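You operate a simulated robot arm through the tools that you are given. There is no shell and no other tool. Be economical: measure what you need, move in short steps, check, and stop when the job is done.

The job below is to be done with a simulated two-armed robot. You get a single attempt, and the scene is never put back.

## Task
Pick up the round green brush with one hand, pass it to the other hand and put it on the cradle shelf of the tall trolley.

Only the result counts: the job must be done as asked and must still hold three seconds after the hand-in. Knocking over, shifting, dropping, spilling or breaking anything else fails it.

## Robot
Two 7-joint arms with three-finger grippers on one trunk, on a base that drives. Base frame: it is fixed to the floor where the robot stands at the start and does not move with it; the origin is under the middle of the robot, x ahead of it, y to its left, z up. Units: mm, rad, N and s.
The left shoulder is at the start at [32, 137, 1006], the right one opposite. With the tool pointing down near the work surface each hand reaches from about 100 to 780 mm from the robot's upright axis, wherever it stands, measured 20 degrees to its own side. Places, roughly: cradle shelf of the tall trolley [-1000, 100, 1000]; round green brush (3x3x13 cm) [600, -200, 900]. Payload 2.2 kg a hand.
The TCP of each hand is the grasp point between the finger pads, 28 mm short of the fingertips. In the tool frame z runs along the fingers and y along their closing line. Largest opening 102 mm; the body of the gripper starts 71 mm behind the TCP.
Orientation is told as [roll, pitch, yaw] about the base's x, y, z axes, in that order, counted from this pose: with the fingers straight down and closing along the base's y, the tool's x points along the base's -x, its y along +y and its z along -z.

## Interface
- The arms move only by the tool servo_tool. It takes "left_commands", "right_commands" or both (then of equal length, played together; a hand with none holds still); each is a list of rows, each a list of 7 numbers: the shift along the base's x, y, z in units of 20 mm (1.0 is 20 mm), then the turn, a rotation vector about the base's x, y, z in units of 6 degrees (1.0 is 6 degrees), then the closure, from 0 (fully open) to 1 (shut). In form: [[tx, ty, tz, rx, ry, rz, fingers], ...]. A call has 1 to 20 rows; each row shifts and turns the commanded pose from where the row before left it. A call with a number of a shift or a turn outside -1 to 1 is refused whole. A row lasts 0.2 s, in which the tool goes at most 50 mm and 0.15 rad; a call with a longer step from one row to the next is refused whole, and so is a gripper value outside its range. Where a pose cannot be reached the arm comes as near as it can. A force on the tool above 40 N (or 10 N above the force at the start of the call, whichever is more), or a blocked arm, ends the call early, and 0.2 s more pass. The fingers move at their own pace and stop on an object; they squeeze with about 37 N. The grip force told is the motor's: it shows also when the fingers shut on nothing. Time passes only in rows, and 0.2 s behind the last, so rows that do not move let the fingers close. The reply holds the time, the measured pose of the TCP, the force on the tool along the base axes, the opening and the grip force, in the units named above and with some noise, with the torque about the TCP (base axes, N m) and any sound that the robot's microphone picked up.
- Cameras (640 x 400 px; columns grow to the right, rows downward): "scene" is now at [8.1, -28.2, 1712.5]; the picture's right is [-0.76, -0.65, 0.01], its down [-0.61, 0.70, -0.37] and it looks along [0.23, -0.29, -0.93] (base axes); focal length 214 px, centre (320, 200). "left" rides on the left gripper at [72, 38, -86] in its tool frame; the picture's right is [-0.47, 0.89, 0.00], its down [-0.60, -0.32, -0.73] and it looks along [-0.65, -0.34, 0.68] (tool axes); focal length 256 px, centre (320, 200). "right" rides on the right gripper at [69, 44, -86] in its tool frame; the picture's right is [-0.53, 0.85, 0.00], its down [-0.58, -0.36, -0.73] and it looks along [-0.62, -0.39, 0.68] (tool axes); focal length 256 px, centre (320, 200). There is no depth. A picture from a camera that has moved, and an enlarged one, comes with that camera's place and axes in the base frame and with its lens. The place of the scene camera against the robot may be out by one fixed shift of up to 25 mm in any direction.
- capture(camera): a new picture of that camera. No time passes.
- move_column(by): slides the trunk up (or, below 0, down) by that many mm; the arms and the scene camera ride with it, the base frame stays. It gives what a move gives, with no picture.
- roll_base(legs): drives the robot by 1 to 6 legs, each [ahead, left, turn to the left] in mm, mm and rad, along the robot's own axes; the way and the turn of a leg run together, so that a leg with both is an arc; at most 1500 mm and 3.142 rad a leg. The arms and the cameras ride along, it lands a little off, and it stops where it bumps. It gives what a move gives.
- aim_head(pan, tilt): turns the head with the scene camera to pan (to the left, within 2.496 rad either way) and tilt (down, from -0.506 to 1.204), counted from straight ahead of the robot. It gives what a move gives.
- enlarge(camera, box): a new picture of the part [left, top, right, bottom] of that camera's present view, enlarged. No time passes.
- sign_off(): hands the job in; it is judged then, once.

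Work in short steps. Places have to be worked out from the pictures, the camera data and where the tool is seen: move nearer, look again, correct. Check each grasp and each placing, and mend what went wrong. You have 120 turns and 100 pictures in all, those below and enlarged ones among them. Open the grippers and draw the arms clear of the work before you hand the job in, unless the task says otherwise; then end with one line.

The tools are called as name(argument=value, ...) on one line, values as JSON. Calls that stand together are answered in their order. servo_tool: Moves the arms, as the interface text tells. Its arguments: {"type":"object","properties":{"left_commands":{"type":"array","items":{"type":"array","items":{"type":"number"}}},"right_commands":{"type":"array","items":{"type":"array","items":{"type":"number"}}}},"required":[]} The other tools are called the same way: move_column (by) slides the trunk up or down; roll_base (legs) drives the base; aim_head (pan, tilt) turns the head that bears the scene camera; capture (camera) takes a picture; enlarge (camera, box) takes an enlarged picture of a part of a camera's view; sign_off () hands the job in.

At the start:

```text
time_s: 0.0
left_position: [522.0, -78.8, 1239.8]
left_ee_rot: [-0.014, 0.0, 0.0]
left_wrist_force: [0.6, 0.3, -0.2]
left_ft_torque: [0.03, 0.04, 0.0]
left_finger_gap: 102.1
left_grasp_force: 0.0
right_position: [196.8, -263.8, 1249.2]
right_ee_rot: [-0.015, 0.003, -0.001]
right_wrist_force: [0.7, 1.1, -0.2]
right_ft_torque: [0.02, -0.03, 0.02]
right_finger_gap: 102.0
right_grasp_force: 0.1
trunk travel left (down, up): [-250.0, 290.0]
robot x, y, heading: [-4.6, 2.6, -0.003]
head pan, tilt: [-0.862, 1.201]
```

scene: 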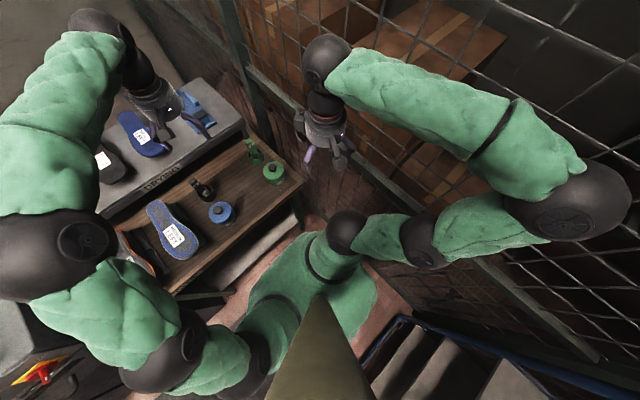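
right: 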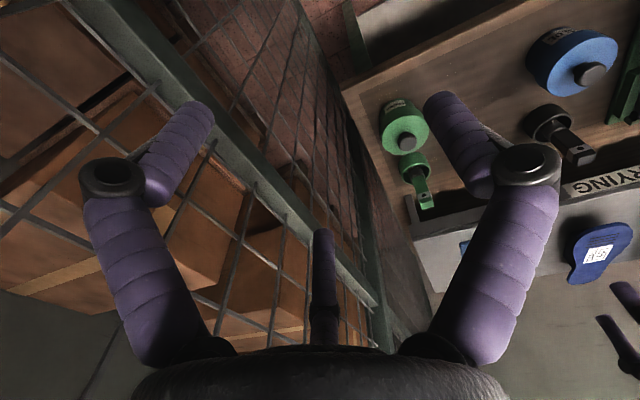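
left: 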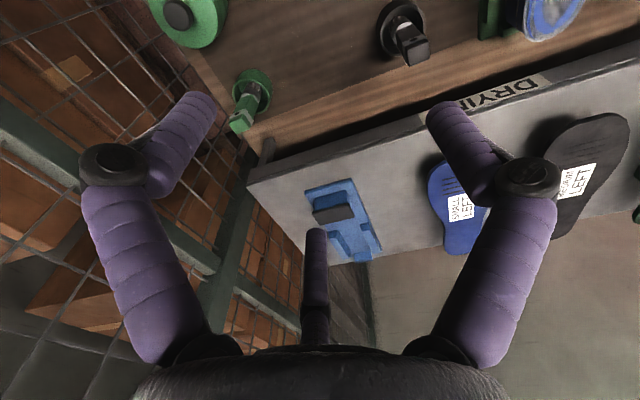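

The pictures show a bench with two green items: a can-like one and a brush-like one. I enlarge both to tell them apart.

enlarge(camera="scene", box=[180, 110, 320, 240])

enlarge(camera="left", box=[140, 0, 460, 200])

enlarge(camera="right", box=[340, 20, 640, 220])

```text
3.08 times, centred on (250, 175) of scene
camera zoom: at [8.1, -28.2, 1712.5], right [-0.76, -0.65, 0.01], down [-0.61, 0.7, -0.37], along [0.23, -0.29, -0.93], focal length 660 px, centre (535, 277)
```

zoom: 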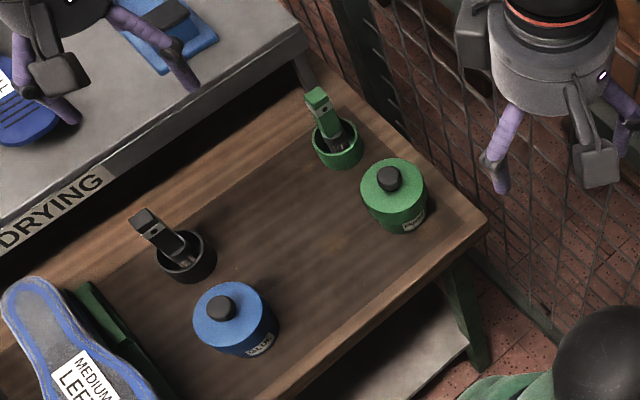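

```text
2.00 times, centred on (300, 100) of left
camera zoom: at [448.8, -39.5, 1325.5], right [0.47, 0.89, -0.01], down [0.61, -0.31, 0.73], along [0.65, -0.35, -0.68], focal length 512 px, centre (360, 400)
```

zoom: 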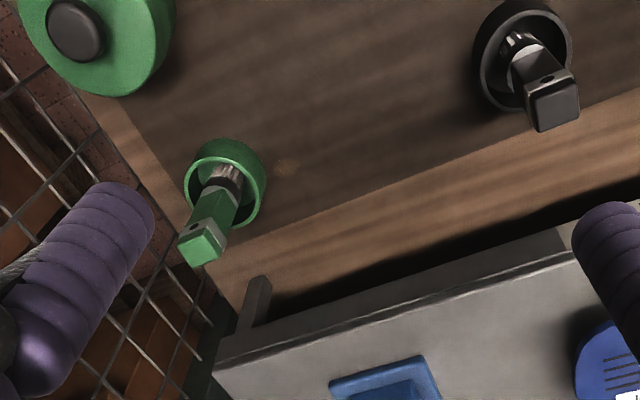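

```text
2.00 times, centred on (490, 120) of right
camera zoom: at [128.8, -218.8, 1333.4], right [0.54, 0.84, -0.01], down [0.58, -0.35, 0.73], along [0.62, -0.4, -0.68], focal length 512 px, centre (-20, 360)
```

zoom: 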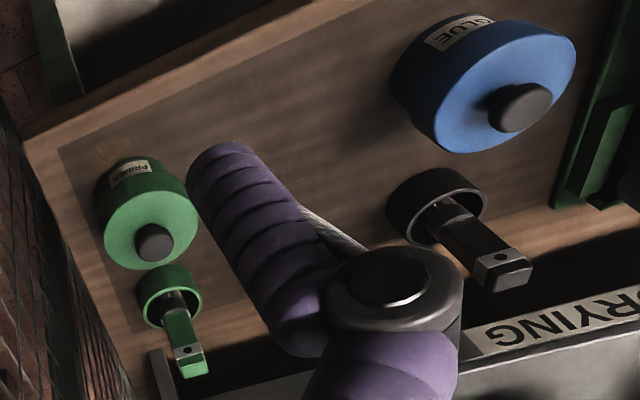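

The green brush stands upright, handle up, in a green cup: I place its top near [572,-245,983]. Next I look behind the robot for the trolley.

aim_head(pan=2.49, tilt=0.6)

capture(camera="scene")

```text
time_s: 2.8
left_position: [520.8, -79.4, 1239.1]
left_ee_rot: [-0.015, 0.001, 0.0]
left_wrist_force: [0.2, -0.8, 0.0]
left_ft_torque: [0.03, 0.02, 0.01]
left_finger_gap: 102.0
left_grasp_force: 0.0
right_position: [198.2, -264.5, 1249.5]
right_ee_rot: [-0.013, 0.002, -0.003]
right_wrist_force: [-0.2, -0.5, -0.8]
right_ft_torque: [0.03, 0.0, -0.02]
right_finger_gap: 102.0
right_grasp_force: 0.1
trunk travel left (down, up): [-250.0, 290.0]
robot x, y, heading: [-0.8, 1.1, -0.0]
head pan, tilt: [2.491, 0.6]
```

```text
93 pictures are left
camera scene: at [-98.4, 68.2, 1756.0], right [0.61, 0.8, -0.01], down [0.45, -0.35, -0.82], along [-0.66, 0.49, -0.57], focal length 214 px, centre (320, 200)
```

scene: 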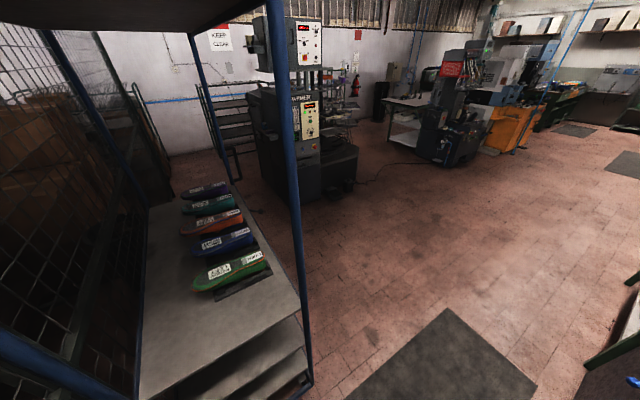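

A blue-framed rack stands behind on the left of the picture. I look from the other side for the cradle shelf, both level and lower.

aim_head(pan=-2.49, tilt=0.5)

capture(camera="scene")

```text
time_s: 6.8
left_position: [521.4, -80.2, 1239.6]
left_ee_rot: [-0.013, 0.001, -0.002]
left_wrist_force: [-0.4, -0.3, -0.8]
left_ft_torque: [0.0, 0.04, 0.0]
left_finger_gap: 102.1
left_grasp_force: 0.0
right_position: [198.1, -264.8, 1248.9]
right_ee_rot: [-0.014, 0.004, -0.003]
right_wrist_force: [0.1, -0.4, -0.4]
right_ft_torque: [-0.03, 0.01, 0.01]
right_finger_gap: 101.8
right_grasp_force: 0.0
trunk travel left (down, up): [-250.0, 290.0]
robot x, y, heading: [-2.4, 5.6, -0.0]
head pan, tilt: [-2.491, 0.499]
```

```text
92 pictures are left
camera scene: at [-100.6, -40.4, 1766.7], right [-0.61, 0.8, -0.01], down [0.38, 0.28, -0.88], along [-0.7, -0.54, -0.47], focal length 214 px, centre (320, 200)
```

scene: 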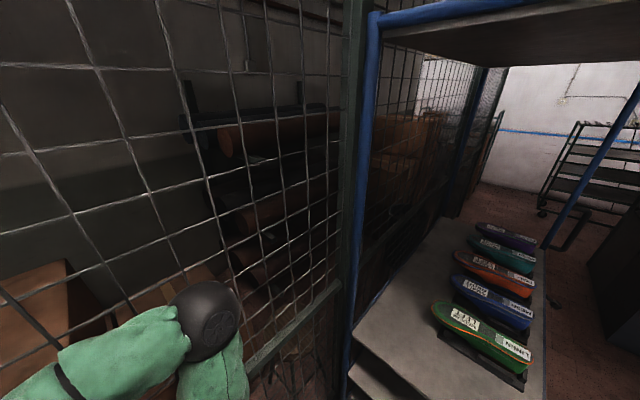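

The rack's open shelf sits near z≈1000, with its front edge near x≈-490 and a free area in front of the lasts. Now I bring the right hand above the brush while the left hand moves away to the left.

servo_tool(right_commands=[[0.93, 0.05, -0.25, 0, 0, 0, 0], [0.93, 0.05, -0.25, 0, 0, 0, 0], [0.93, 0.05, -0.25, 0, 0, 0, 0], [0.93, 0.05, -0.25, 0, 0, 0, 0], [0.93, 0.05, -0.25, 0, 0, 0, 0], [0.93, 0.05, -0.25, 0, 0, 0, 0], [0.93, 0.05, -0.25, 0, 0, 0, 0], [0.93, 0.05, -0.25, 0, 0, 0, 0], [0.93, 0.05, -0.25, 0, 0, 0, 0], [0.93, 0.05, -0.25, 0, 0, 0, 0], [0.93, 0.05, -0.25, 0, 0, 0, 0], [0.93, 0.05, -0.25, 0, 0, 0, 0], [0.93, 0.05, -0.25, 0, 0, 0, 0], [0.93, 0.05, -0.25, 0, 0, 0, 0], [0.93, 0.05, -0.25, 0, 0, 0, 0], [0.93, 0.05, -0.25, 0, 0, 0, 0], [0.93, 0.05, -0.25, 0, 0, 0, 0], [0.93, 0.05, -0.25, 0, 0, 0, 0], [0.93, 0.05, -0.25, 0, 0, 0, 0], [0.93, 0.05, -0.25, 0, 0, 0, 0]], left_commands=[[-0.25, 0.85, 0, 0, 0, 0, 0], [-0.25, 0.85, 0, 0, 0, 0, 0], [-0.25, 0.85, 0, 0, 0, 0, 0], [-0.25, 0.85, 0, 0, 0, 0, 0], [-0.25, 0.85, 0, 0, 0, 0, 0], [-0.25, 0.85, 0, 0, 0, 0, 0], [-0.25, 0.85, 0, 0, 0, 0, 0], [-0.25, 0.85, 0, 0, 0, 0, 0], [-0.25, 0.85, 0, 0, 0, 0, 0], [-0.25, 0.85, 0, 0, 0, 0, 0], [-0.25, 0.85, 0, 0, 0, 0, 0], [-0.25, 0.85, 0, 0, 0, 0, 0], [-0.25, 0.85, 0, 0, 0, 0, 0], [-0.25, 0.85, 0, 0, 0, 0, 0], [-0.25, 0.85, 0, 0, 0, 0, 0], [-0.25, 0.85, 0, 0, 0, 0, 0], [-0.25, 0.85, 0, 0, 0, 0, 0], [-0.25, 0.85, 0, 0, 0, 0, 0], [-0.25, 0.85, 0, 0, 0, 0, 0], [-0.25, 0.85, 0, 0, 0, 0, 0]])

aim_head(pan=-0.45, tilt=0.95)

capture(camera="scene")

capture(camera="right")

```text
time_s: 11.0
left_position: [418.4, 245.7, 1238.4]
left_ee_rot: [0.001, 0.001, 0.0]
left_wrist_force: [-0.5, -0.6, 0.2]
left_ft_torque: [0.0, 0.0, -0.01]
left_finger_gap: 102.1
left_grasp_force: 0.1
right_position: [569.8, -258.2, 1145.0]
right_ee_rot: [0.002, 0.002, 0.0]
right_wrist_force: [-0.8, 0.3, 0.5]
right_ft_torque: [-0.01, 0.04, 0.0]
right_finger_gap: 102.0
right_grasp_force: 0.0
trunk travel left (down, up): [-250.0, 290.0]
robot x, y, heading: [-2.8, 0.5, 0.003]
head pan, tilt: [-2.491, 0.499]
```

```text
time_s: 12.9
left_position: [418.0, 245.3, 1238.3]
left_ee_rot: [-0.001, 0.002, 0.0]
left_wrist_force: [0.0, 0.7, 0.0]
left_ft_torque: [0.01, -0.01, -0.02]
left_finger_gap: 102.0
left_grasp_force: 0.0
right_position: [567.7, -260.1, 1145.3]
right_ee_rot: [0.0, -0.001, -0.002]
right_wrist_force: [0.3, 0.8, 0.3]
right_ft_torque: [-0.02, 0.03, -0.01]
right_finger_gap: 102.1
right_grasp_force: 0.1
trunk travel left (down, up): [-250.0, 290.0]
robot x, y, heading: [1.5, 2.0, 0.002]
head pan, tilt: [-0.45, 0.949]
```

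```text
91 pictures are left
camera scene: at [34.2, -40.4, 1728.4], right [-0.44, -0.9, 0.0], down [-0.73, 0.35, -0.58], along [0.52, -0.25, -0.81], focal length 214 px, centre (320, 200)
```

scene: 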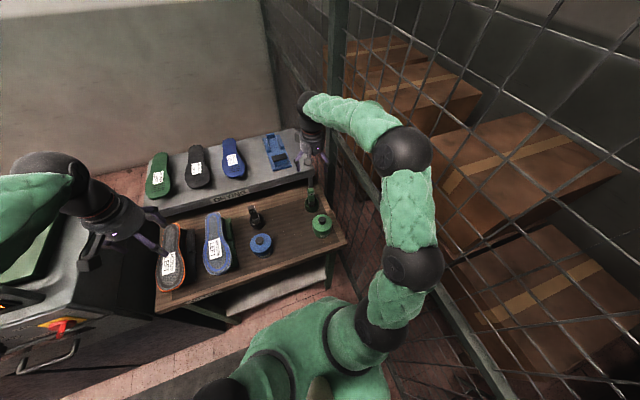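

```text
90 pictures are left
camera right: at [498.6, -215.8, 1230.6], right [0.54, 0.84, 0.0], down [0.58, -0.37, 0.73], along [0.62, -0.39, -0.68], focal length 256 px, centre (320, 200)
```

right: 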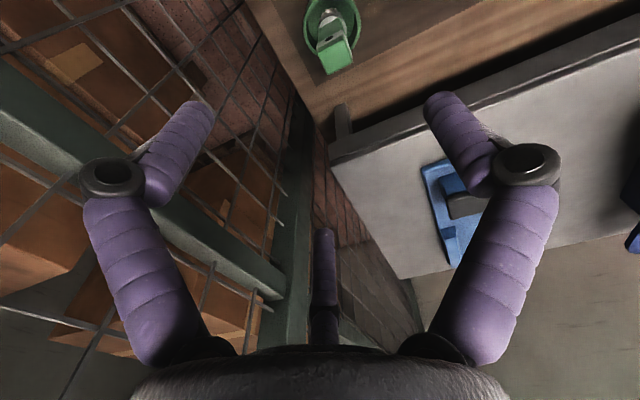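

The newest right-hand view puts the brush top at about [572,-248,983]. I centre over it and come down to z≈1065, then look again.

servo_tool(right_commands=[[0.15, 0.3, -0.8, 0, 0, 0, 0], [0.05, 0.3, -0.8, 0, 0, 0, 0], [0, 0, -0.8, 0, 0, 0, 0], [0, 0, -0.8, 0, 0, 0, 0], [0, 0, -0.8, 0, 0, 0, 0], [0, 0, 0, 0, 0, 0, 0]])

capture(camera="right")

enlarge(camera="scene", box=[260, 100, 380, 260])

capture(camera="left")

```text
time_s: 14.3
left_position: [419.8, 245.4, 1239.1]
left_ee_rot: [0.0, 0.0, 0.0]
left_wrist_force: [0.5, -0.4, 0.0]
left_ft_torque: [-0.03, 0.01, -0.03]
left_finger_gap: 101.9
left_grasp_force: 0.0
right_position: [571.8, -248.7, 1064.9]
right_ee_rot: [0.002, -0.001, -0.002]
right_wrist_force: [0.8, 0.0, -0.4]
right_ft_torque: [-0.01, 0.04, -0.02]
right_finger_gap: 102.0
right_grasp_force: 0.0
trunk travel left (down, up): [-250.0, 290.0]
robot x, y, heading: [0.3, -2.1, -0.001]
head pan, tilt: [-0.45, 0.949]
```

```text
89 pictures are left
camera right: at [502.3, -204.1, 1149.3], right [0.54, 0.84, 0.0], down [0.58, -0.37, 0.73], along [0.62, -0.39, -0.68], focal length 256 px, centre (320, 200)
```

right: 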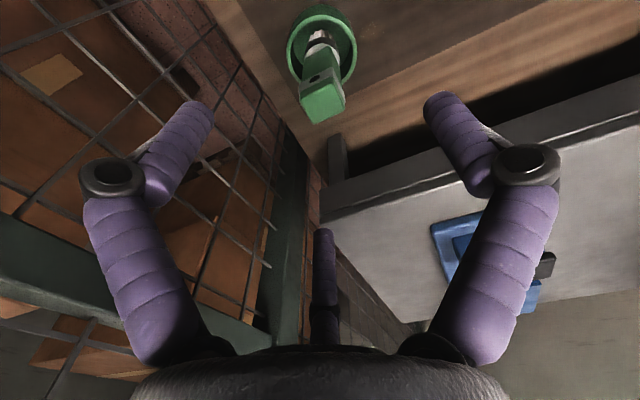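

```text
2.50 times, centred on (320, 180) of scene
camera zoom: at [33.9, -40.2, 1728.4], right [-0.44, -0.9, 0.0], down [-0.73, 0.35, -0.58], along [0.52, -0.25, -0.81], focal length 536 px, centre (320, 250)
```

zoom: 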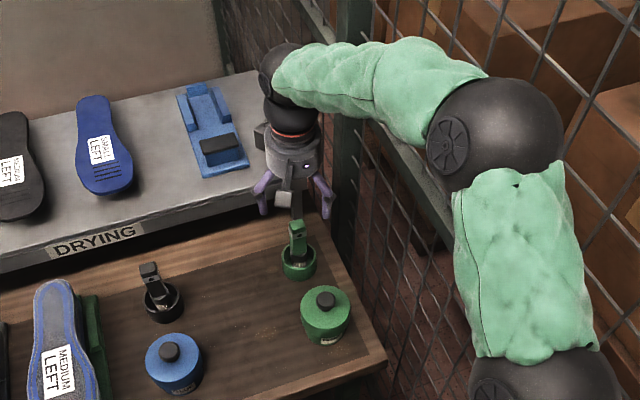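

```text
87 pictures are left
camera left: at [346.0, 282.9, 1325.0], right [0.47, 0.89, 0.0], down [0.6, -0.32, 0.73], along [0.65, -0.34, -0.68], focal length 256 px, centre (320, 200)
```

left: 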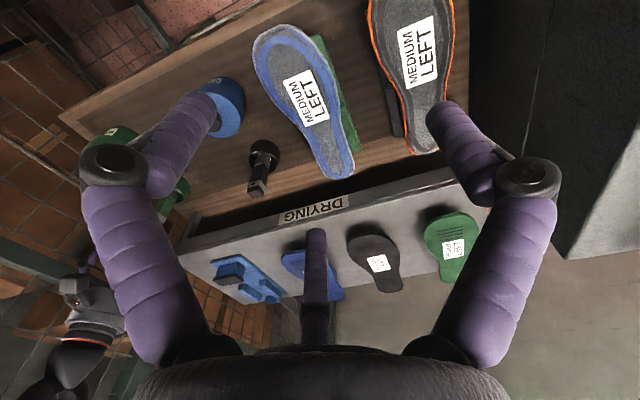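

The top still reads about [574,-246,983]. I enlarge to judge how the square handle is turned.

enlarge(camera="right", box=[260, 0, 400, 130])

```text
3.08 times, centred on (330, 65) of right
camera zoom: at [502.3, -204.1, 1149.3], right [0.54, 0.84, 0.0], down [0.58, -0.37, 0.73], along [0.62, -0.39, -0.68], focal length 788 px, centre (289, 615)
```

zoom: 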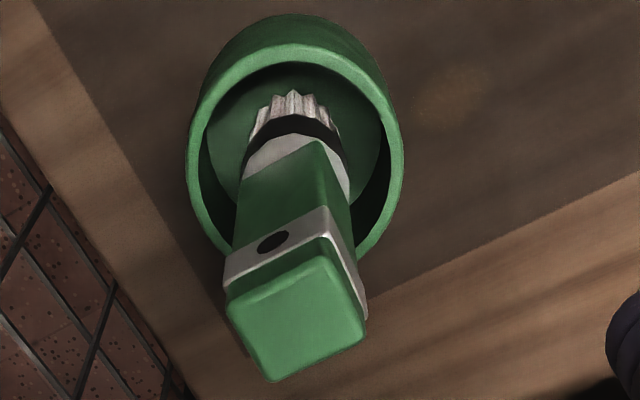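

The handle is a square of about 24 mm centred at [574,-246.5], turned roughly -6° about z. I turn to match, descend to TCP z≈970 and close.

servo_tool(right_commands=[[0.1, 0.1, 0, 0, 0, -0.9, 0], [0, 0, -0.8, 0, 0, 0, 0], [0, 0, -0.8, 0, 0, 0, 0], [0, 0, -0.8, 0, 0, 0, 0], [0, 0, -0.8, 0, 0, 0, 0], [0, 0, -0.8, 0, 0, 0, 0], [0, 0, -0.75, 0, 0, 0, 0], [0, 0, 0, 0, 0, 0, 0]])

capture(camera="right")

enlarge(camera="scene", box=[260, 120, 380, 260])

```text
time_s: 16.1
left_position: [419.4, 244.9, 1237.6]
left_ee_rot: [0.002, 0.001, 0.0]
left_wrist_force: [0.8, 0.0, 0.9]
left_ft_torque: [-0.03, -0.01, 0.02]
left_finger_gap: 101.9
left_grasp_force: 0.1
right_position: [573.1, -247.1, 970.0]
right_ee_rot: [-0.001, 0.0, -0.096]
right_wrist_force: [0.1, -0.2, 0.1]
right_ft_torque: [0.03, 0.02, -0.03]
right_finger_gap: 102.0
right_grasp_force: 0.0
trunk travel left (down, up): [-250.0, 290.0]
robot x, y, heading: [-0.7, 0.6, -0.001]
head pan, tilt: [-0.45, 0.949]
```

```text
85 pictures are left
camera right: at [508.8, -196.1, 1055.8], right [0.61, 0.79, 0.0], down [0.54, -0.42, 0.73], along [0.58, -0.45, -0.68], focal length 256 px, centre (320, 200)
```

right: 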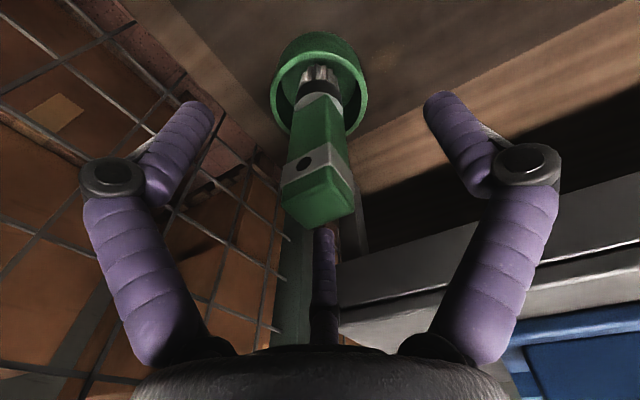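

```text
2.86 times, centred on (320, 190) of scene
camera zoom: at [33.9, -40.2, 1728.4], right [-0.44, -0.9, 0.0], down [-0.73, 0.35, -0.58], along [0.52, -0.25, -0.81], focal length 613 px, centre (320, 229)
```

zoom: 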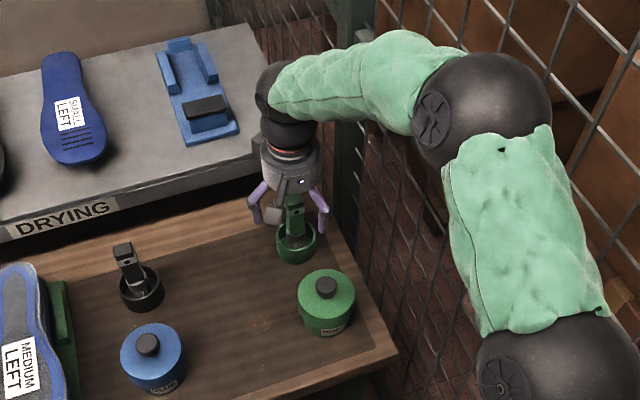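

The TCP projects onto the handle with the top about 13 mm above it, so alignment is good. I close the fingers.

servo_tool(right_commands=[[0, 0, 0, 0, 0, 0, 0.5], [0, 0, 0, 0, 0, 0, 0.8], [0, 0, 0, 0, 0, 0, 1], [0, 0, 0, 0, 0, 0, 1], [0, 0, 0, 0, 0, 0, 1]])

capture(camera="right")

```text
time_s: 17.3
left_position: [418.9, 244.5, 1238.3]
left_ee_rot: [-0.001, 0.001, 0.001]
left_wrist_force: [0.4, -0.2, 0.4]
left_ft_torque: [-0.05, -0.01, 0.0]
left_finger_gap: 102.1
left_grasp_force: 0.1
right_position: [575.0, -246.1, 970.7]
right_ee_rot: [0.0, -0.001, -0.097]
right_wrist_force: [-0.4, 0.2, 0.9]
right_ft_torque: [-0.05, 0.02, -0.01]
right_finger_gap: 32.2
right_grasp_force: 37.1
trunk travel left (down, up): [-250.0, 290.0]
robot x, y, heading: [2.9, 0.7, 0.0]
head pan, tilt: [-0.45, 0.949]
```

```text
83 pictures are left
camera right: at [508.8, -196.1, 1056.0], right [0.61, 0.79, 0.0], down [0.54, -0.42, 0.73], along [0.58, -0.45, -0.68], focal length 256 px, centre (320, 200)
```

right: 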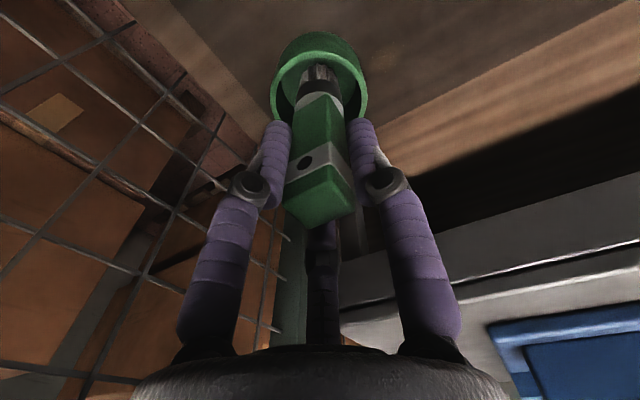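

The grip reads 32 mm and 37 N, so the brush is held. I lift it straight up, slowly at first.

servo_tool(right_commands=[[0, 0, 0.4, 0, 0, 0, 1], [0, 0, 0.6, 0, 0, 0, 1], [0, 0, 0.8, 0, 0, 0, 1], [0, 0, 1, 0, 0, 0, 1], [0, 0, 1, 0, 0, 0, 1], [0, 0, 1, 0, 0, 0, 1], [0, 0, 1, 0, 0, 0, 1], [0, 0, 1, 0, 0, 0, 1], [0, 0, 1, 0, 0, 0, 1], [0, 0, 1, 0, 0, 0, 1], [0, 0, 1, 0, 0, 0, 1], [0, 0, 1, 0, 0, 0, 1], [0, 0, 1, 0, 0, 0, 1]])

capture(camera="right")

capture(camera="scene")

```text
time_s: 20.1
left_position: [418.5, 243.9, 1237.7]
left_ee_rot: [0.003, 0.0, 0.0]
left_wrist_force: [0.5, 0.4, -0.6]
left_ft_torque: [-0.01, 0.0, -0.03]
left_finger_gap: 101.9
left_grasp_force: 0.1
right_position: [573.1, -246.1, 1207.1]
right_ee_rot: [0.001, -0.001, -0.095]
right_wrist_force: [-0.1, -0.3, -0.2]
right_ft_torque: [0.0, -0.01, 0.01]
right_finger_gap: 32.3
right_grasp_force: 37.1
trunk travel left (down, up): [-250.0, 290.0]
robot x, y, heading: [-0.8, 3.2, -0.002]
head pan, tilt: [-0.45, 0.949]
```

```text
82 pictures are left
camera right: at [508.1, -195.8, 1292.3], right [0.61, 0.79, 0.0], down [0.54, -0.42, 0.73], along [0.58, -0.45, -0.68], focal length 256 px, centre (320, 200)
```

right: 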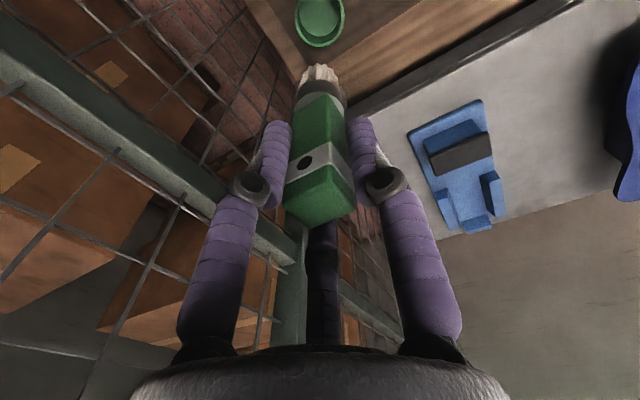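

```text
81 pictures are left
camera scene: at [33.9, -40.2, 1728.4], right [-0.44, -0.9, 0.0], down [-0.73, 0.35, -0.58], along [0.52, -0.25, -0.81], focal length 214 px, centre (320, 200)
```

scene: 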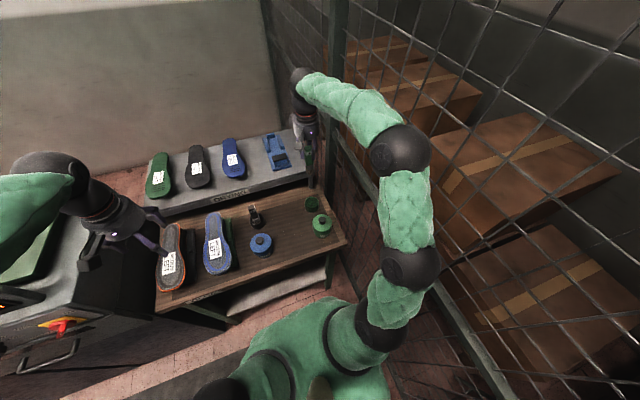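

The brush came out cleanly and the cup stayed put. I move the right hand to about [580,-100,1207] and turn the left hand to point forward, off to the side, for the handover.

servo_tool(right_commands=[[0, 0.5, 0, 0, 0, 0.06, 1], [0, 0.5, 0, 0, 0, 0.06, 1], [0, 0.5, 0, 0, 0, 0.06, 1], [0, 0.5, 0, 0, 0, 0.06, 1], [0, 0.5, 0, 0, 0, 0.06, 1], [0, 0.5, 0, 0, 0, 0.06, 1], [0, 0.5, 0, 0, 0, 0.06, 1], [0, 0.5, 0, 0, 0, 0.06, 1], [0, 0.5, 0, 0, 0, 0.06, 1], [0, 0.5, 0, 0, 0, 0.06, 1], [0, 0.5, 0, 0, 0, 0.06, 1], [0, 0.5, 0, 0, 0, 0.06, 1], [0, 0.5, 0, 0, 0, 0.06, 1], [0, 0.4, 0, 0, 0, 0.06, 1], [0, 0.4, 0, 0, 0, 0.06, 1]], left_commands=[[0.12, -0.48, -0.27, 0, -1, 0, 0], [0.12, -0.48, -0.27, 0, -1, 0, 0], [0.12, -0.48, -0.27, 0, -1, 0, 0], [0.12, -0.48, -0.27, 0, -1, 0, 0], [0.12, -0.48, -0.27, 0, -1, 0, 0], [0.12, -0.48, -0.27, 0, -1, 0, 0], [0.12, -0.48, -0.27, 0, -1, 0, 0], [0.12, -0.48, -0.27, 0, -1, 0, 0], [0.12, -0.48, -0.27, 0, -1, 0, 0], [0.12, -0.48, -0.27, 0, -1, 0, 0], [0.12, -0.48, -0.27, 0, -1, 0, 0], [0.12, -0.48, -0.27, 0, -1, 0, 0], [0.12, -0.48, -0.27, 0, -1, 0, 0], [0.12, -0.48, -0.27, 0, -1, 0, 0], [0.12, -0.48, -0.27, 0, -1, 0, 0]])

capture(camera="scene")

capture(camera="left")

```text
time_s: 23.3
left_position: [457.3, 101.2, 1158.4]
left_ee_rot: [-2.314, -1.57, 2.314]
left_wrist_force: [-0.1, -0.1, 0.1]
left_ft_torque: [-0.04, 0.0, 0.0]
left_finger_gap: 101.8
left_grasp_force: 0.0
right_position: [575.5, -100.9, 1206.8]
right_ee_rot: [-0.001, 0.002, -0.002]
right_wrist_force: [0.4, 0.2, -0.7]
right_ft_torque: [0.04, 0.02, 0.01]
right_finger_gap: 32.5
right_grasp_force: 36.9
trunk travel left (down, up): [-250.0, 290.0]
robot x, y, heading: [-1.6, -4.3, -0.003]
head pan, tilt: [-0.45, 0.949]
```

```text
80 pictures are left
camera scene: at [35.4, -40.5, 1728.3], right [-0.44, -0.9, 0.0], down [-0.73, 0.35, -0.58], along [0.52, -0.25, -0.81], focal length 214 px, centre (320, 200)
```

scene: 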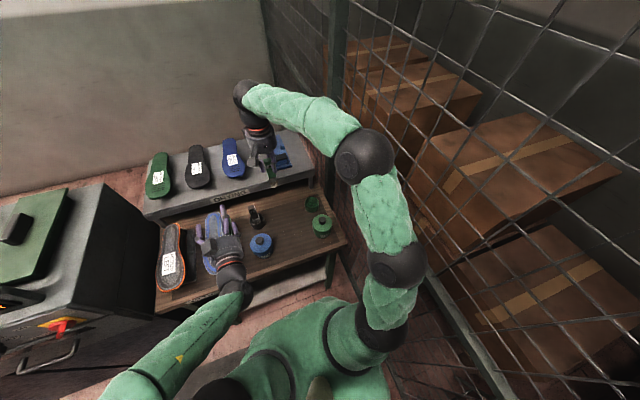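

```text
79 pictures are left
camera left: at [370.0, 138.7, 1085.9], right [0.0, 0.89, 0.46], down [-0.73, -0.32, 0.6], along [0.68, -0.34, 0.65], focal length 256 px, centre (320, 200)
```

left: 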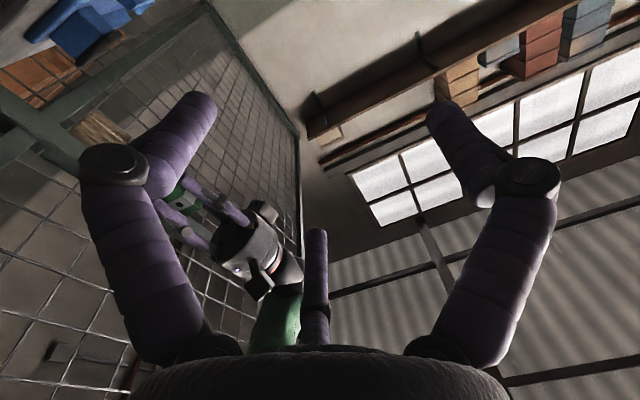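

The left hand points forward as planned. I slide it sideways in front of the brush, staying about 90 mm short of it.

servo_tool(left_commands=[[0, -0.92, -0.05, 0, 0, 0, 0], [0, -0.92, -0.05, 0, 0, 0, 0], [0, -0.92, 0, 0, 0, 0, 0], [0, -0.92, 0, 0, 0, 0, 0], [0, -0.92, 0, 0, 0, 0, 0], [0, -0.92, 0, 0, 0, 0, 0], [0, -0.92, 0, 0, 0, 0, 0], [0, -0.92, 0, 0, 0, 0, 0], [0, -0.92, 0, 0, 0, 0, 0], [0, -0.92, 0, 0, 0, 0, 0], [0, -0.9, 0, 0, 0, 0, 0], [0, 0, 0, 0, 0, 0, 0]])

capture(camera="left")

capture(camera="right")

enlarge(camera="scene", box=[180, 70, 380, 260])

```text
time_s: 25.9
left_position: [455.3, -100.5, 1155.2]
left_ee_rot: [-2.429, -1.571, 2.429]
left_wrist_force: [-0.8, -0.3, -0.7]
left_ft_torque: [-0.02, 0.01, 0.0]
left_finger_gap: 102.0
left_grasp_force: 0.2
right_position: [574.4, -100.1, 1206.4]
right_ee_rot: [0.002, 0.0, -0.002]
right_wrist_force: [0.0, 0.0, -0.5]
right_ft_torque: [-0.01, -0.03, -0.01]
right_finger_gap: 32.4
right_grasp_force: 36.7
trunk travel left (down, up): [-250.0, 290.0]
robot x, y, heading: [2.6, -2.6, 0.002]
head pan, tilt: [-0.45, 0.949]
```

```text
78 pictures are left
camera left: at [368.4, -62.5, 1083.5], right [0.0, 0.89, 0.46], down [-0.73, -0.32, 0.6], along [0.68, -0.34, 0.65], focal length 256 px, centre (320, 200)
```

left: 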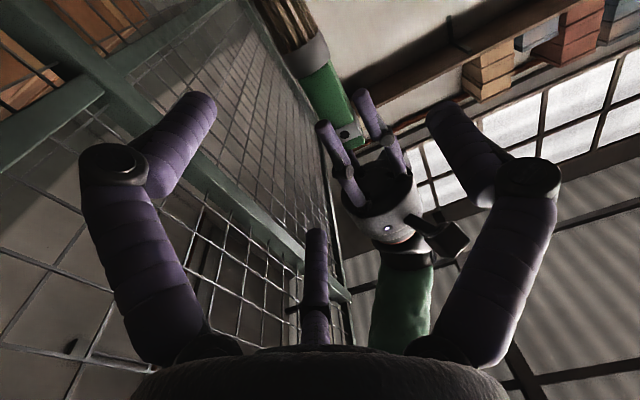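

```text
77 pictures are left
camera right: at [504.5, -56.4, 1291.9], right [0.54, 0.84, 0.0], down [0.58, -0.37, 0.73], along [0.62, -0.39, -0.68], focal length 256 px, centre (320, 200)
```

right: 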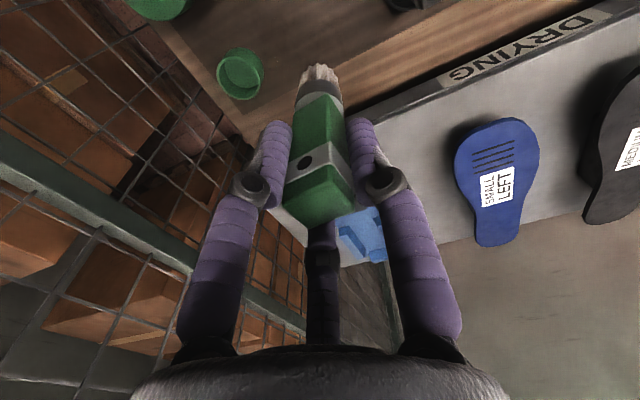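

```text
2.11 times, centred on (280, 165) of scene
camera zoom: at [34.1, -39.9, 1728.4], right [-0.44, -0.9, 0.0], down [-0.73, 0.35, -0.58], along [0.52, -0.25, -0.81], focal length 452 px, centre (404, 274)
```

zoom: 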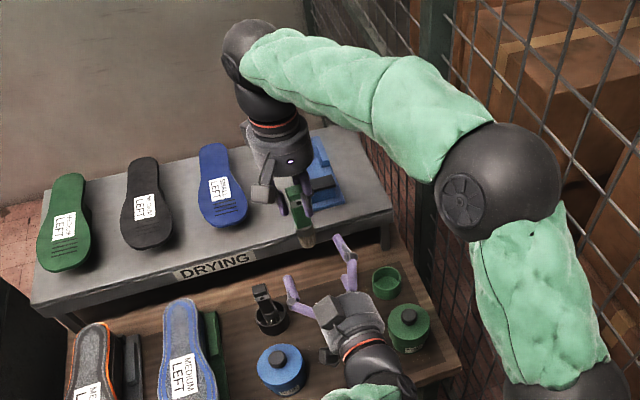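

The brush handle extends from the right fingertips (z≈1178) down to z≈1139. So gripping at z≈1158 fits, and I advance the left hand 119 mm.

servo_tool(left_commands=[[0.85, 0, 0.1, 0, 0, 0, 0], [0.85, 0, 0.05, 0, 0, 0, 0], [0.85, 0, 0, 0, 0, 0, 0], [0.85, 0, 0, 0, 0, 0, 0], [0.85, 0, 0, 0, 0, 0, 0], [0.85, 0, 0, 0, 0, 0, 0], [0.85, 0, 0, 0, 0, 0, 0], [0, 0, 0, 0, 0, 0, 0]])

capture(camera="left")

capture(camera="right")

```text
time_s: 27.7
left_position: [574.4, -101.4, 1159.7]
left_ee_rot: [2.878, -1.57, -2.88]
left_wrist_force: [-1.2, -1.0, 0.1]
left_ft_torque: [-0.02, 0.01, 0.03]
left_finger_gap: 101.9
left_grasp_force: 0.0
right_position: [573.3, -101.1, 1206.0]
right_ee_rot: [0.0, -0.001, -0.001]
right_wrist_force: [-1.0, -0.8, -0.3]
right_ft_torque: [-0.03, -0.02, 0.01]
right_finger_gap: 32.6
right_grasp_force: 36.7
trunk travel left (down, up): [-250.0, 290.0]
robot x, y, heading: [-0.2, 0.2, 0.001]
head pan, tilt: [-0.45, 0.949]
```

```text
75 pictures are left
camera left: at [487.4, -62.6, 1087.1], right [0.0, 0.89, 0.47], down [-0.73, -0.32, 0.6], along [0.68, -0.34, 0.65], focal length 256 px, centre (320, 200)
```

left: 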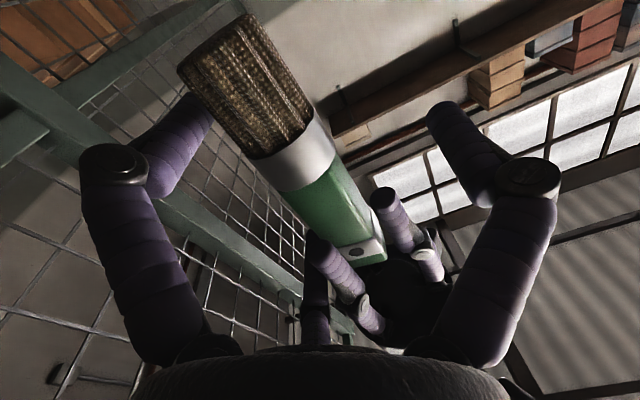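

```text
74 pictures are left
camera right: at [504.3, -56.7, 1292.0], right [0.54, 0.84, 0.0], down [0.58, -0.37, 0.73], along [0.62, -0.39, -0.68], focal length 256 px, centre (320, 200)
```

right: 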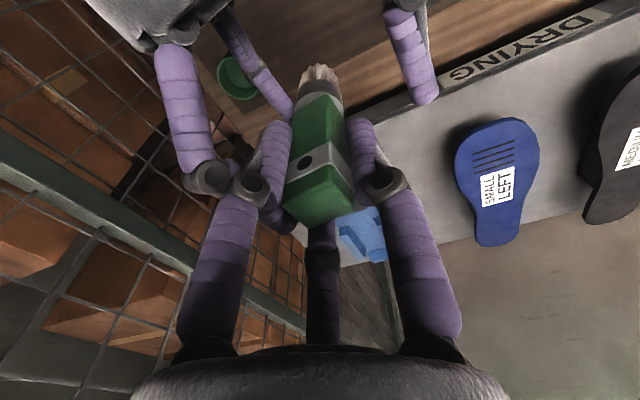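

The left TCP falls right on the green handle below the right fingertips. I close the left fingers while the right keeps holding.

servo_tool(left_commands=[[0, 0, 0, 0, 0, 0, 0.4], [0, 0, 0, 0, 0, 0, 0.7], [0, 0, 0, 0, 0, 0, 1], [0, 0, 0, 0, 0, 0, 1], [0, 0, 0, 0, 0, 0, 1]])

capture(camera="left")

capture(camera="right")

```text
time_s: 28.4
left_position: [573.8, -106.6, 1167.8]
left_ee_rot: [3.062, -1.554, -3.078]
left_wrist_force: [-11.3, -12.3, 12.6]
left_ft_torque: [0.6, 0.1, 0.13]
left_finger_gap: 42.9
left_grasp_force: 36.9
right_position: [574.6, -95.9, 1202.0]
right_ee_rot: [0.005, 0.002, 0.004]
right_wrist_force: [12.5, 12.5, -12.9]
right_ft_torque: [-0.03, -0.53, -0.03]
right_finger_gap: 33.1
right_grasp_force: 37.0
trunk travel left (down, up): [-250.0, 290.0]
robot x, y, heading: [2.2, -1.0, 0.0]
head pan, tilt: [-0.45, 0.949]
stopped in row 3 (right hand): the force on the tool passed its limit at 47 N (the readings are from after the stop); the commanded pose is now the measured one
```

```text
73 pictures are left
camera left: at [488.2, -67.4, 1093.2], right [0.01, 0.88, 0.47], down [-0.74, -0.31, 0.59], along [0.67, -0.35, 0.66], focal length 256 px, centre (320, 200)
```

left: 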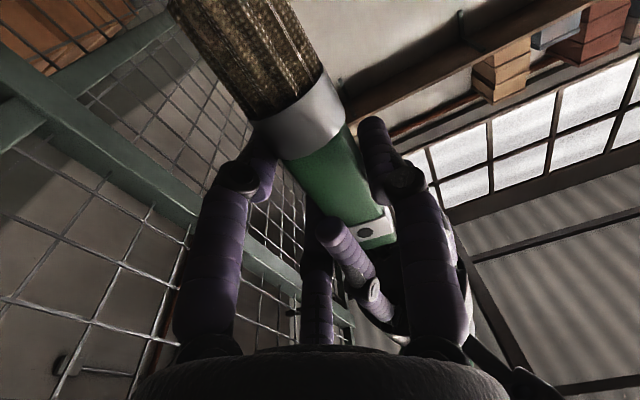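

```text
72 pictures are left
camera right: at [505.1, -52.6, 1287.7], right [0.53, 0.85, 0.0], down [0.58, -0.37, 0.73], along [0.62, -0.38, -0.69], focal length 256 px, centre (320, 200)
```

right: 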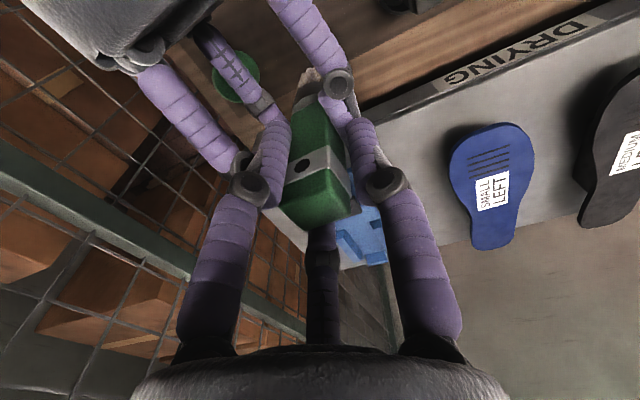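

The left finger seems to have wedged against a right fingertip, since the gap is 43 mm and not the brush's width. I reopen the left hand and check the brush is still straight.

servo_tool(left_commands=[[0, 0, 0, 0, 0, 0, 0.6], [0, 0, 0, 0, 0, 0, 0.2], [0, 0, 0, 0, 0, 0, 0], [0, 0, 0, 0, 0, 0, 0]])

capture(camera="left")

capture(camera="right")

```text
time_s: 29.4
left_position: [573.7, -104.8, 1162.8]
left_ee_rot: [3.037, -1.562, -3.046]
left_wrist_force: [-0.2, -0.1, -0.4]
left_ft_torque: [0.02, -0.03, 0.03]
left_finger_gap: 102.2
left_grasp_force: 0.0
right_position: [574.3, -97.3, 1204.6]
right_ee_rot: [0.006, 0.002, 0.002]
right_wrist_force: [0.7, 0.0, -1.3]
right_ft_torque: [0.01, 0.01, 0.03]
right_finger_gap: 32.3
right_grasp_force: 37.3
trunk travel left (down, up): [-250.0, 290.0]
robot x, y, heading: [0.6, -0.2, -0.005]
head pan, tilt: [-0.45, 0.949]
```

```text
71 pictures are left
camera left: at [487.8, -65.6, 1090.5], right [0.0, 0.88, 0.47], down [-0.74, -0.31, 0.6], along [0.67, -0.35, 0.65], focal length 256 px, centre (320, 200)
```

left: 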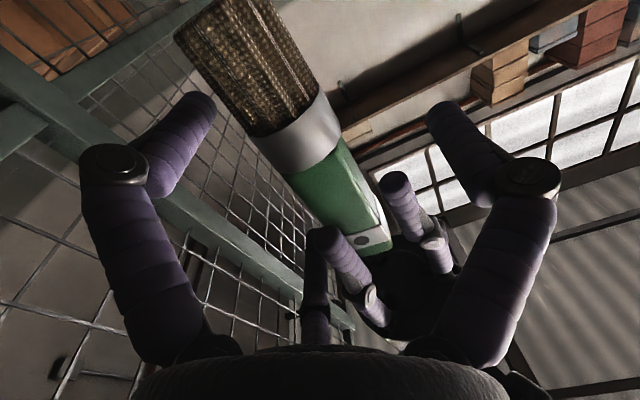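

```text
70 pictures are left
camera right: at [504.8, -54.2, 1289.6], right [0.53, 0.85, 0.0], down [0.58, -0.37, 0.73], along [0.62, -0.39, -0.68], focal length 256 px, centre (320, 200)
```

right: 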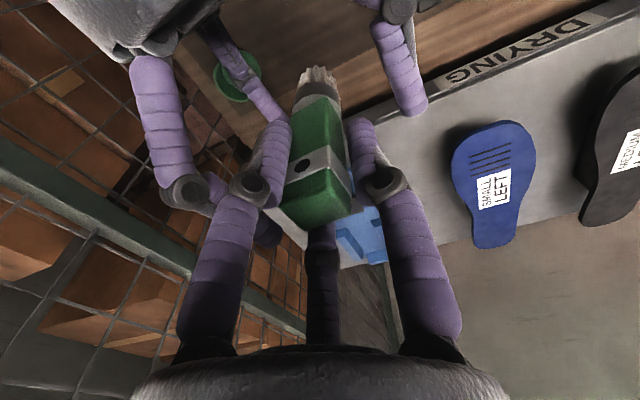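

The brush is undisturbed. I lower the left hand about 20 mm, re-centre it by 7 mm in y, and close again.

servo_tool(left_commands=[[0, 0.18, -0.5, 0, 0, 0, 0], [0, 0.18, -0.48, 0, 0, 0, 0], [0, 0, 0, 0, 0, 0, 0], [0, 0, 0, 0, 0, 0, 0.4], [0, 0, 0, 0, 0, 0, 0.6], [0, 0, 0, 0, 0, 0, 0.65], [0, 0, 0, 0, 0, 0, 0.7], [0, 0, 0, 0, 0, 0, 0.8], [0, 0, 0, 0, 0, 0, 1], [0, 0, 0, 0, 0, 0, 1]])

capture(camera="left")

capture(camera="right")

```text
time_s: 31.0
left_position: [573.6, -102.4, 1149.9]
left_ee_rot: [3.049, -1.546, -3.072]
left_wrist_force: [-11.5, -13.0, 11.9]
left_ft_torque: [0.23, -0.14, -0.03]
left_finger_gap: 44.8
left_grasp_force: 10.1
right_position: [574.3, -92.1, 1199.8]
right_ee_rot: [0.012, 0.0, 0.006]
right_wrist_force: [12.0, 13.3, -12.5]
right_ft_torque: [0.52, -0.48, 0.12]
right_finger_gap: 31.9
right_grasp_force: 37.3
trunk travel left (down, up): [-250.0, 290.0]
robot x, y, heading: [-4.1, 1.2, 0.005]
head pan, tilt: [-0.45, 0.949]
stopped in row 7 (left hand): the force on the tool passed its limit at 44 N (the readings are from after the stop); the commanded pose is now the measured one
```

```text
69 pictures are left
camera left: at [489.1, -62.7, 1076.7], right [0.01, 0.88, 0.47], down [-0.75, -0.3, 0.59], along [0.66, -0.36, 0.66], focal length 256 px, centre (320, 200)
```

left: 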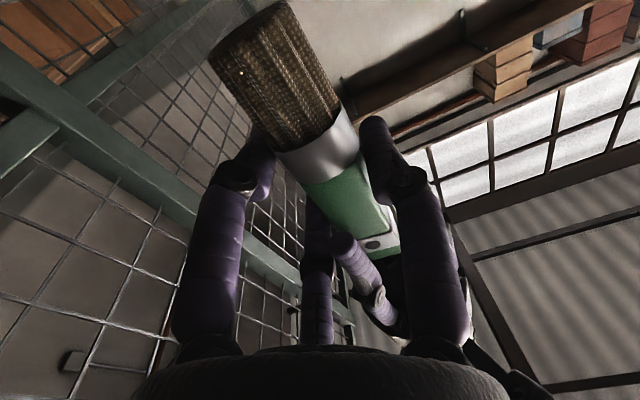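

```text
68 pictures are left
camera right: at [505.1, -49.9, 1286.0], right [0.53, 0.85, 0.01], down [0.58, -0.37, 0.73], along [0.62, -0.38, -0.69], focal length 256 px, centre (320, 200)
```

right: 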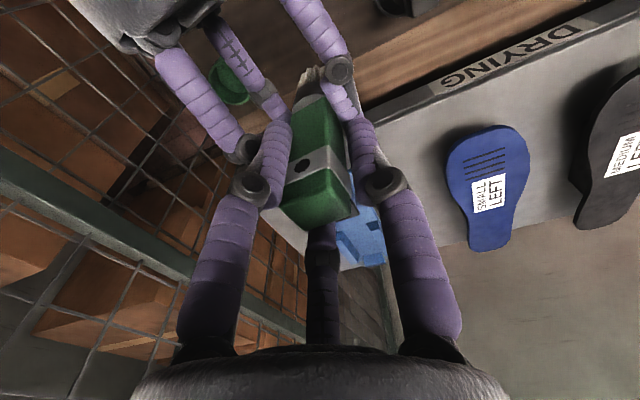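

It is blocked again around 44 mm, and the force pattern suggests some part of the left gripper catches the right one. I look closely before opening.

enlarge(camera="left", box=[200, 100, 480, 350])

enlarge(camera="right", box=[100, 0, 420, 200])

enlarge(camera="scene", box=[210, 90, 350, 200])

```text
1.60 times, centred on (340, 225) of left
camera zoom: at [489.1, -62.7, 1076.7], right [0.01, 0.88, 0.47], down [-0.75, -0.3, 0.59], along [0.66, -0.36, 0.66], focal length 410 px, centre (288, 160)
```

zoom: 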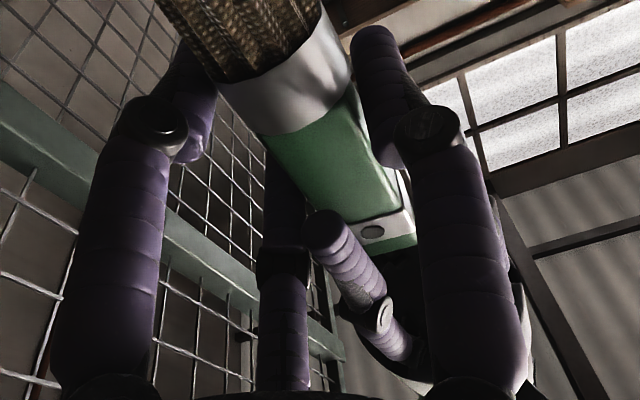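

```text
2.00 times, centred on (260, 100) of right
camera zoom: at [505.1, -49.9, 1286.0], right [0.53, 0.85, 0.01], down [0.58, -0.37, 0.73], along [0.62, -0.38, -0.69], focal length 512 px, centre (440, 400)
```

zoom: 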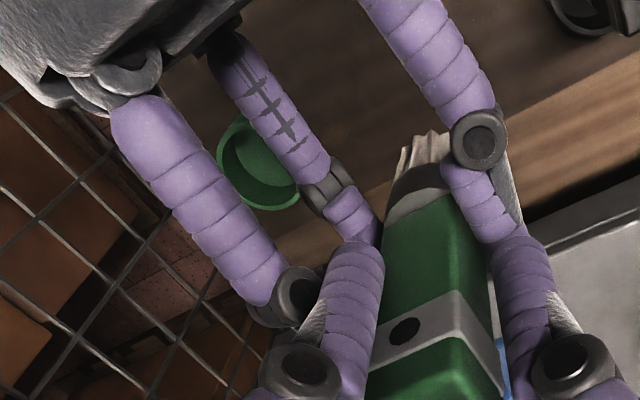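

```text
3.64 times, centred on (280, 145) of scene
camera zoom: at [34.3, -40.3, 1728.4], right [-0.44, -0.9, 0.0], down [-0.73, 0.35, -0.58], along [0.52, -0.25, -0.81], focal length 780 px, centre (466, 400)
```

zoom: 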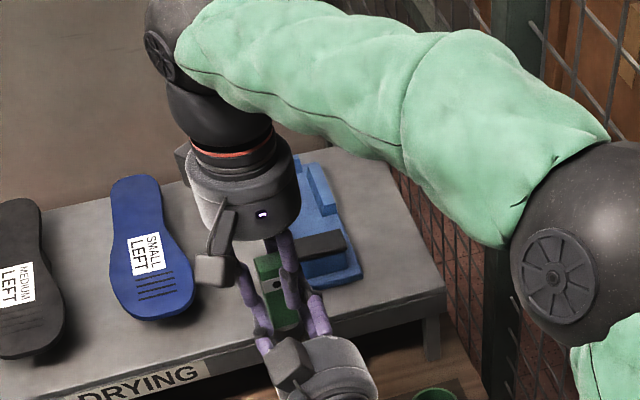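

These grippers actually carry three jaws: one on the +y side and two on the -y side, spread along tool x. The left's upper jaw hooked the right's finger, so I open and re-read the poses before gripping lower.

servo_tool(left_commands=[[0, 0, 0, 0, 0, 0, 0.4], [0, 0, 0, 0, 0, 0, 0], [0, 0, 0, 0, 0, 0, 0], [0, 0, 0, 0, 0, 0, 0]])

enlarge(camera="left", box=[140, 0, 460, 200])

enlarge(camera="right", box=[200, 30, 440, 230])

```text
time_s: 32.0
left_position: [574.7, -100.5, 1146.2]
left_ee_rot: [2.999, -1.556, -3.016]
left_wrist_force: [0.1, -0.5, -0.5]
left_ft_torque: [-0.02, 0.0, -0.02]
left_finger_gap: 101.8
left_grasp_force: 0.1
right_position: [575.3, -94.0, 1202.4]
right_ee_rot: [0.01, 0.0, 0.004]
right_wrist_force: [1.0, 0.8, -1.0]
right_ft_torque: [-0.01, 0.0, 0.01]
right_finger_gap: 32.4
right_grasp_force: 37.1
trunk travel left (down, up): [-250.0, 290.0]
robot x, y, heading: [0.7, 0.3, 0.003]
head pan, tilt: [-0.45, 0.949]
```

```text
2.00 times, centred on (300, 100) of left
camera zoom: at [488.5, -60.9, 1073.9], right [0.01, 0.88, 0.47], down [-0.75, -0.31, 0.59], along [0.67, -0.35, 0.66], focal length 512 px, centre (360, 400)
```

zoom: 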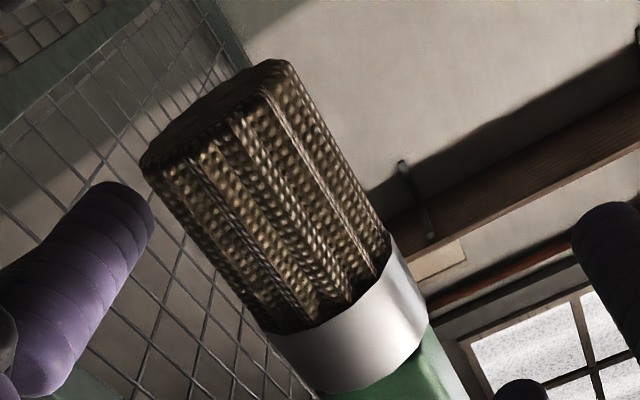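

```text
2.00 times, centred on (320, 130) of right
camera zoom: at [504.9, -51.6, 1287.8], right [0.53, 0.85, 0.01], down [0.58, -0.37, 0.73], along [0.62, -0.38, -0.69], focal length 512 px, centre (320, 340)
```

zoom: 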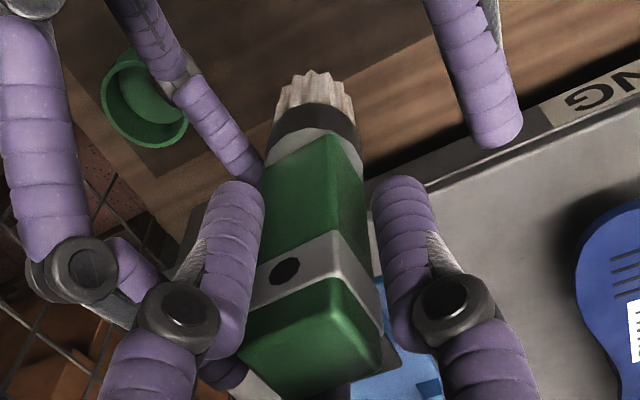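

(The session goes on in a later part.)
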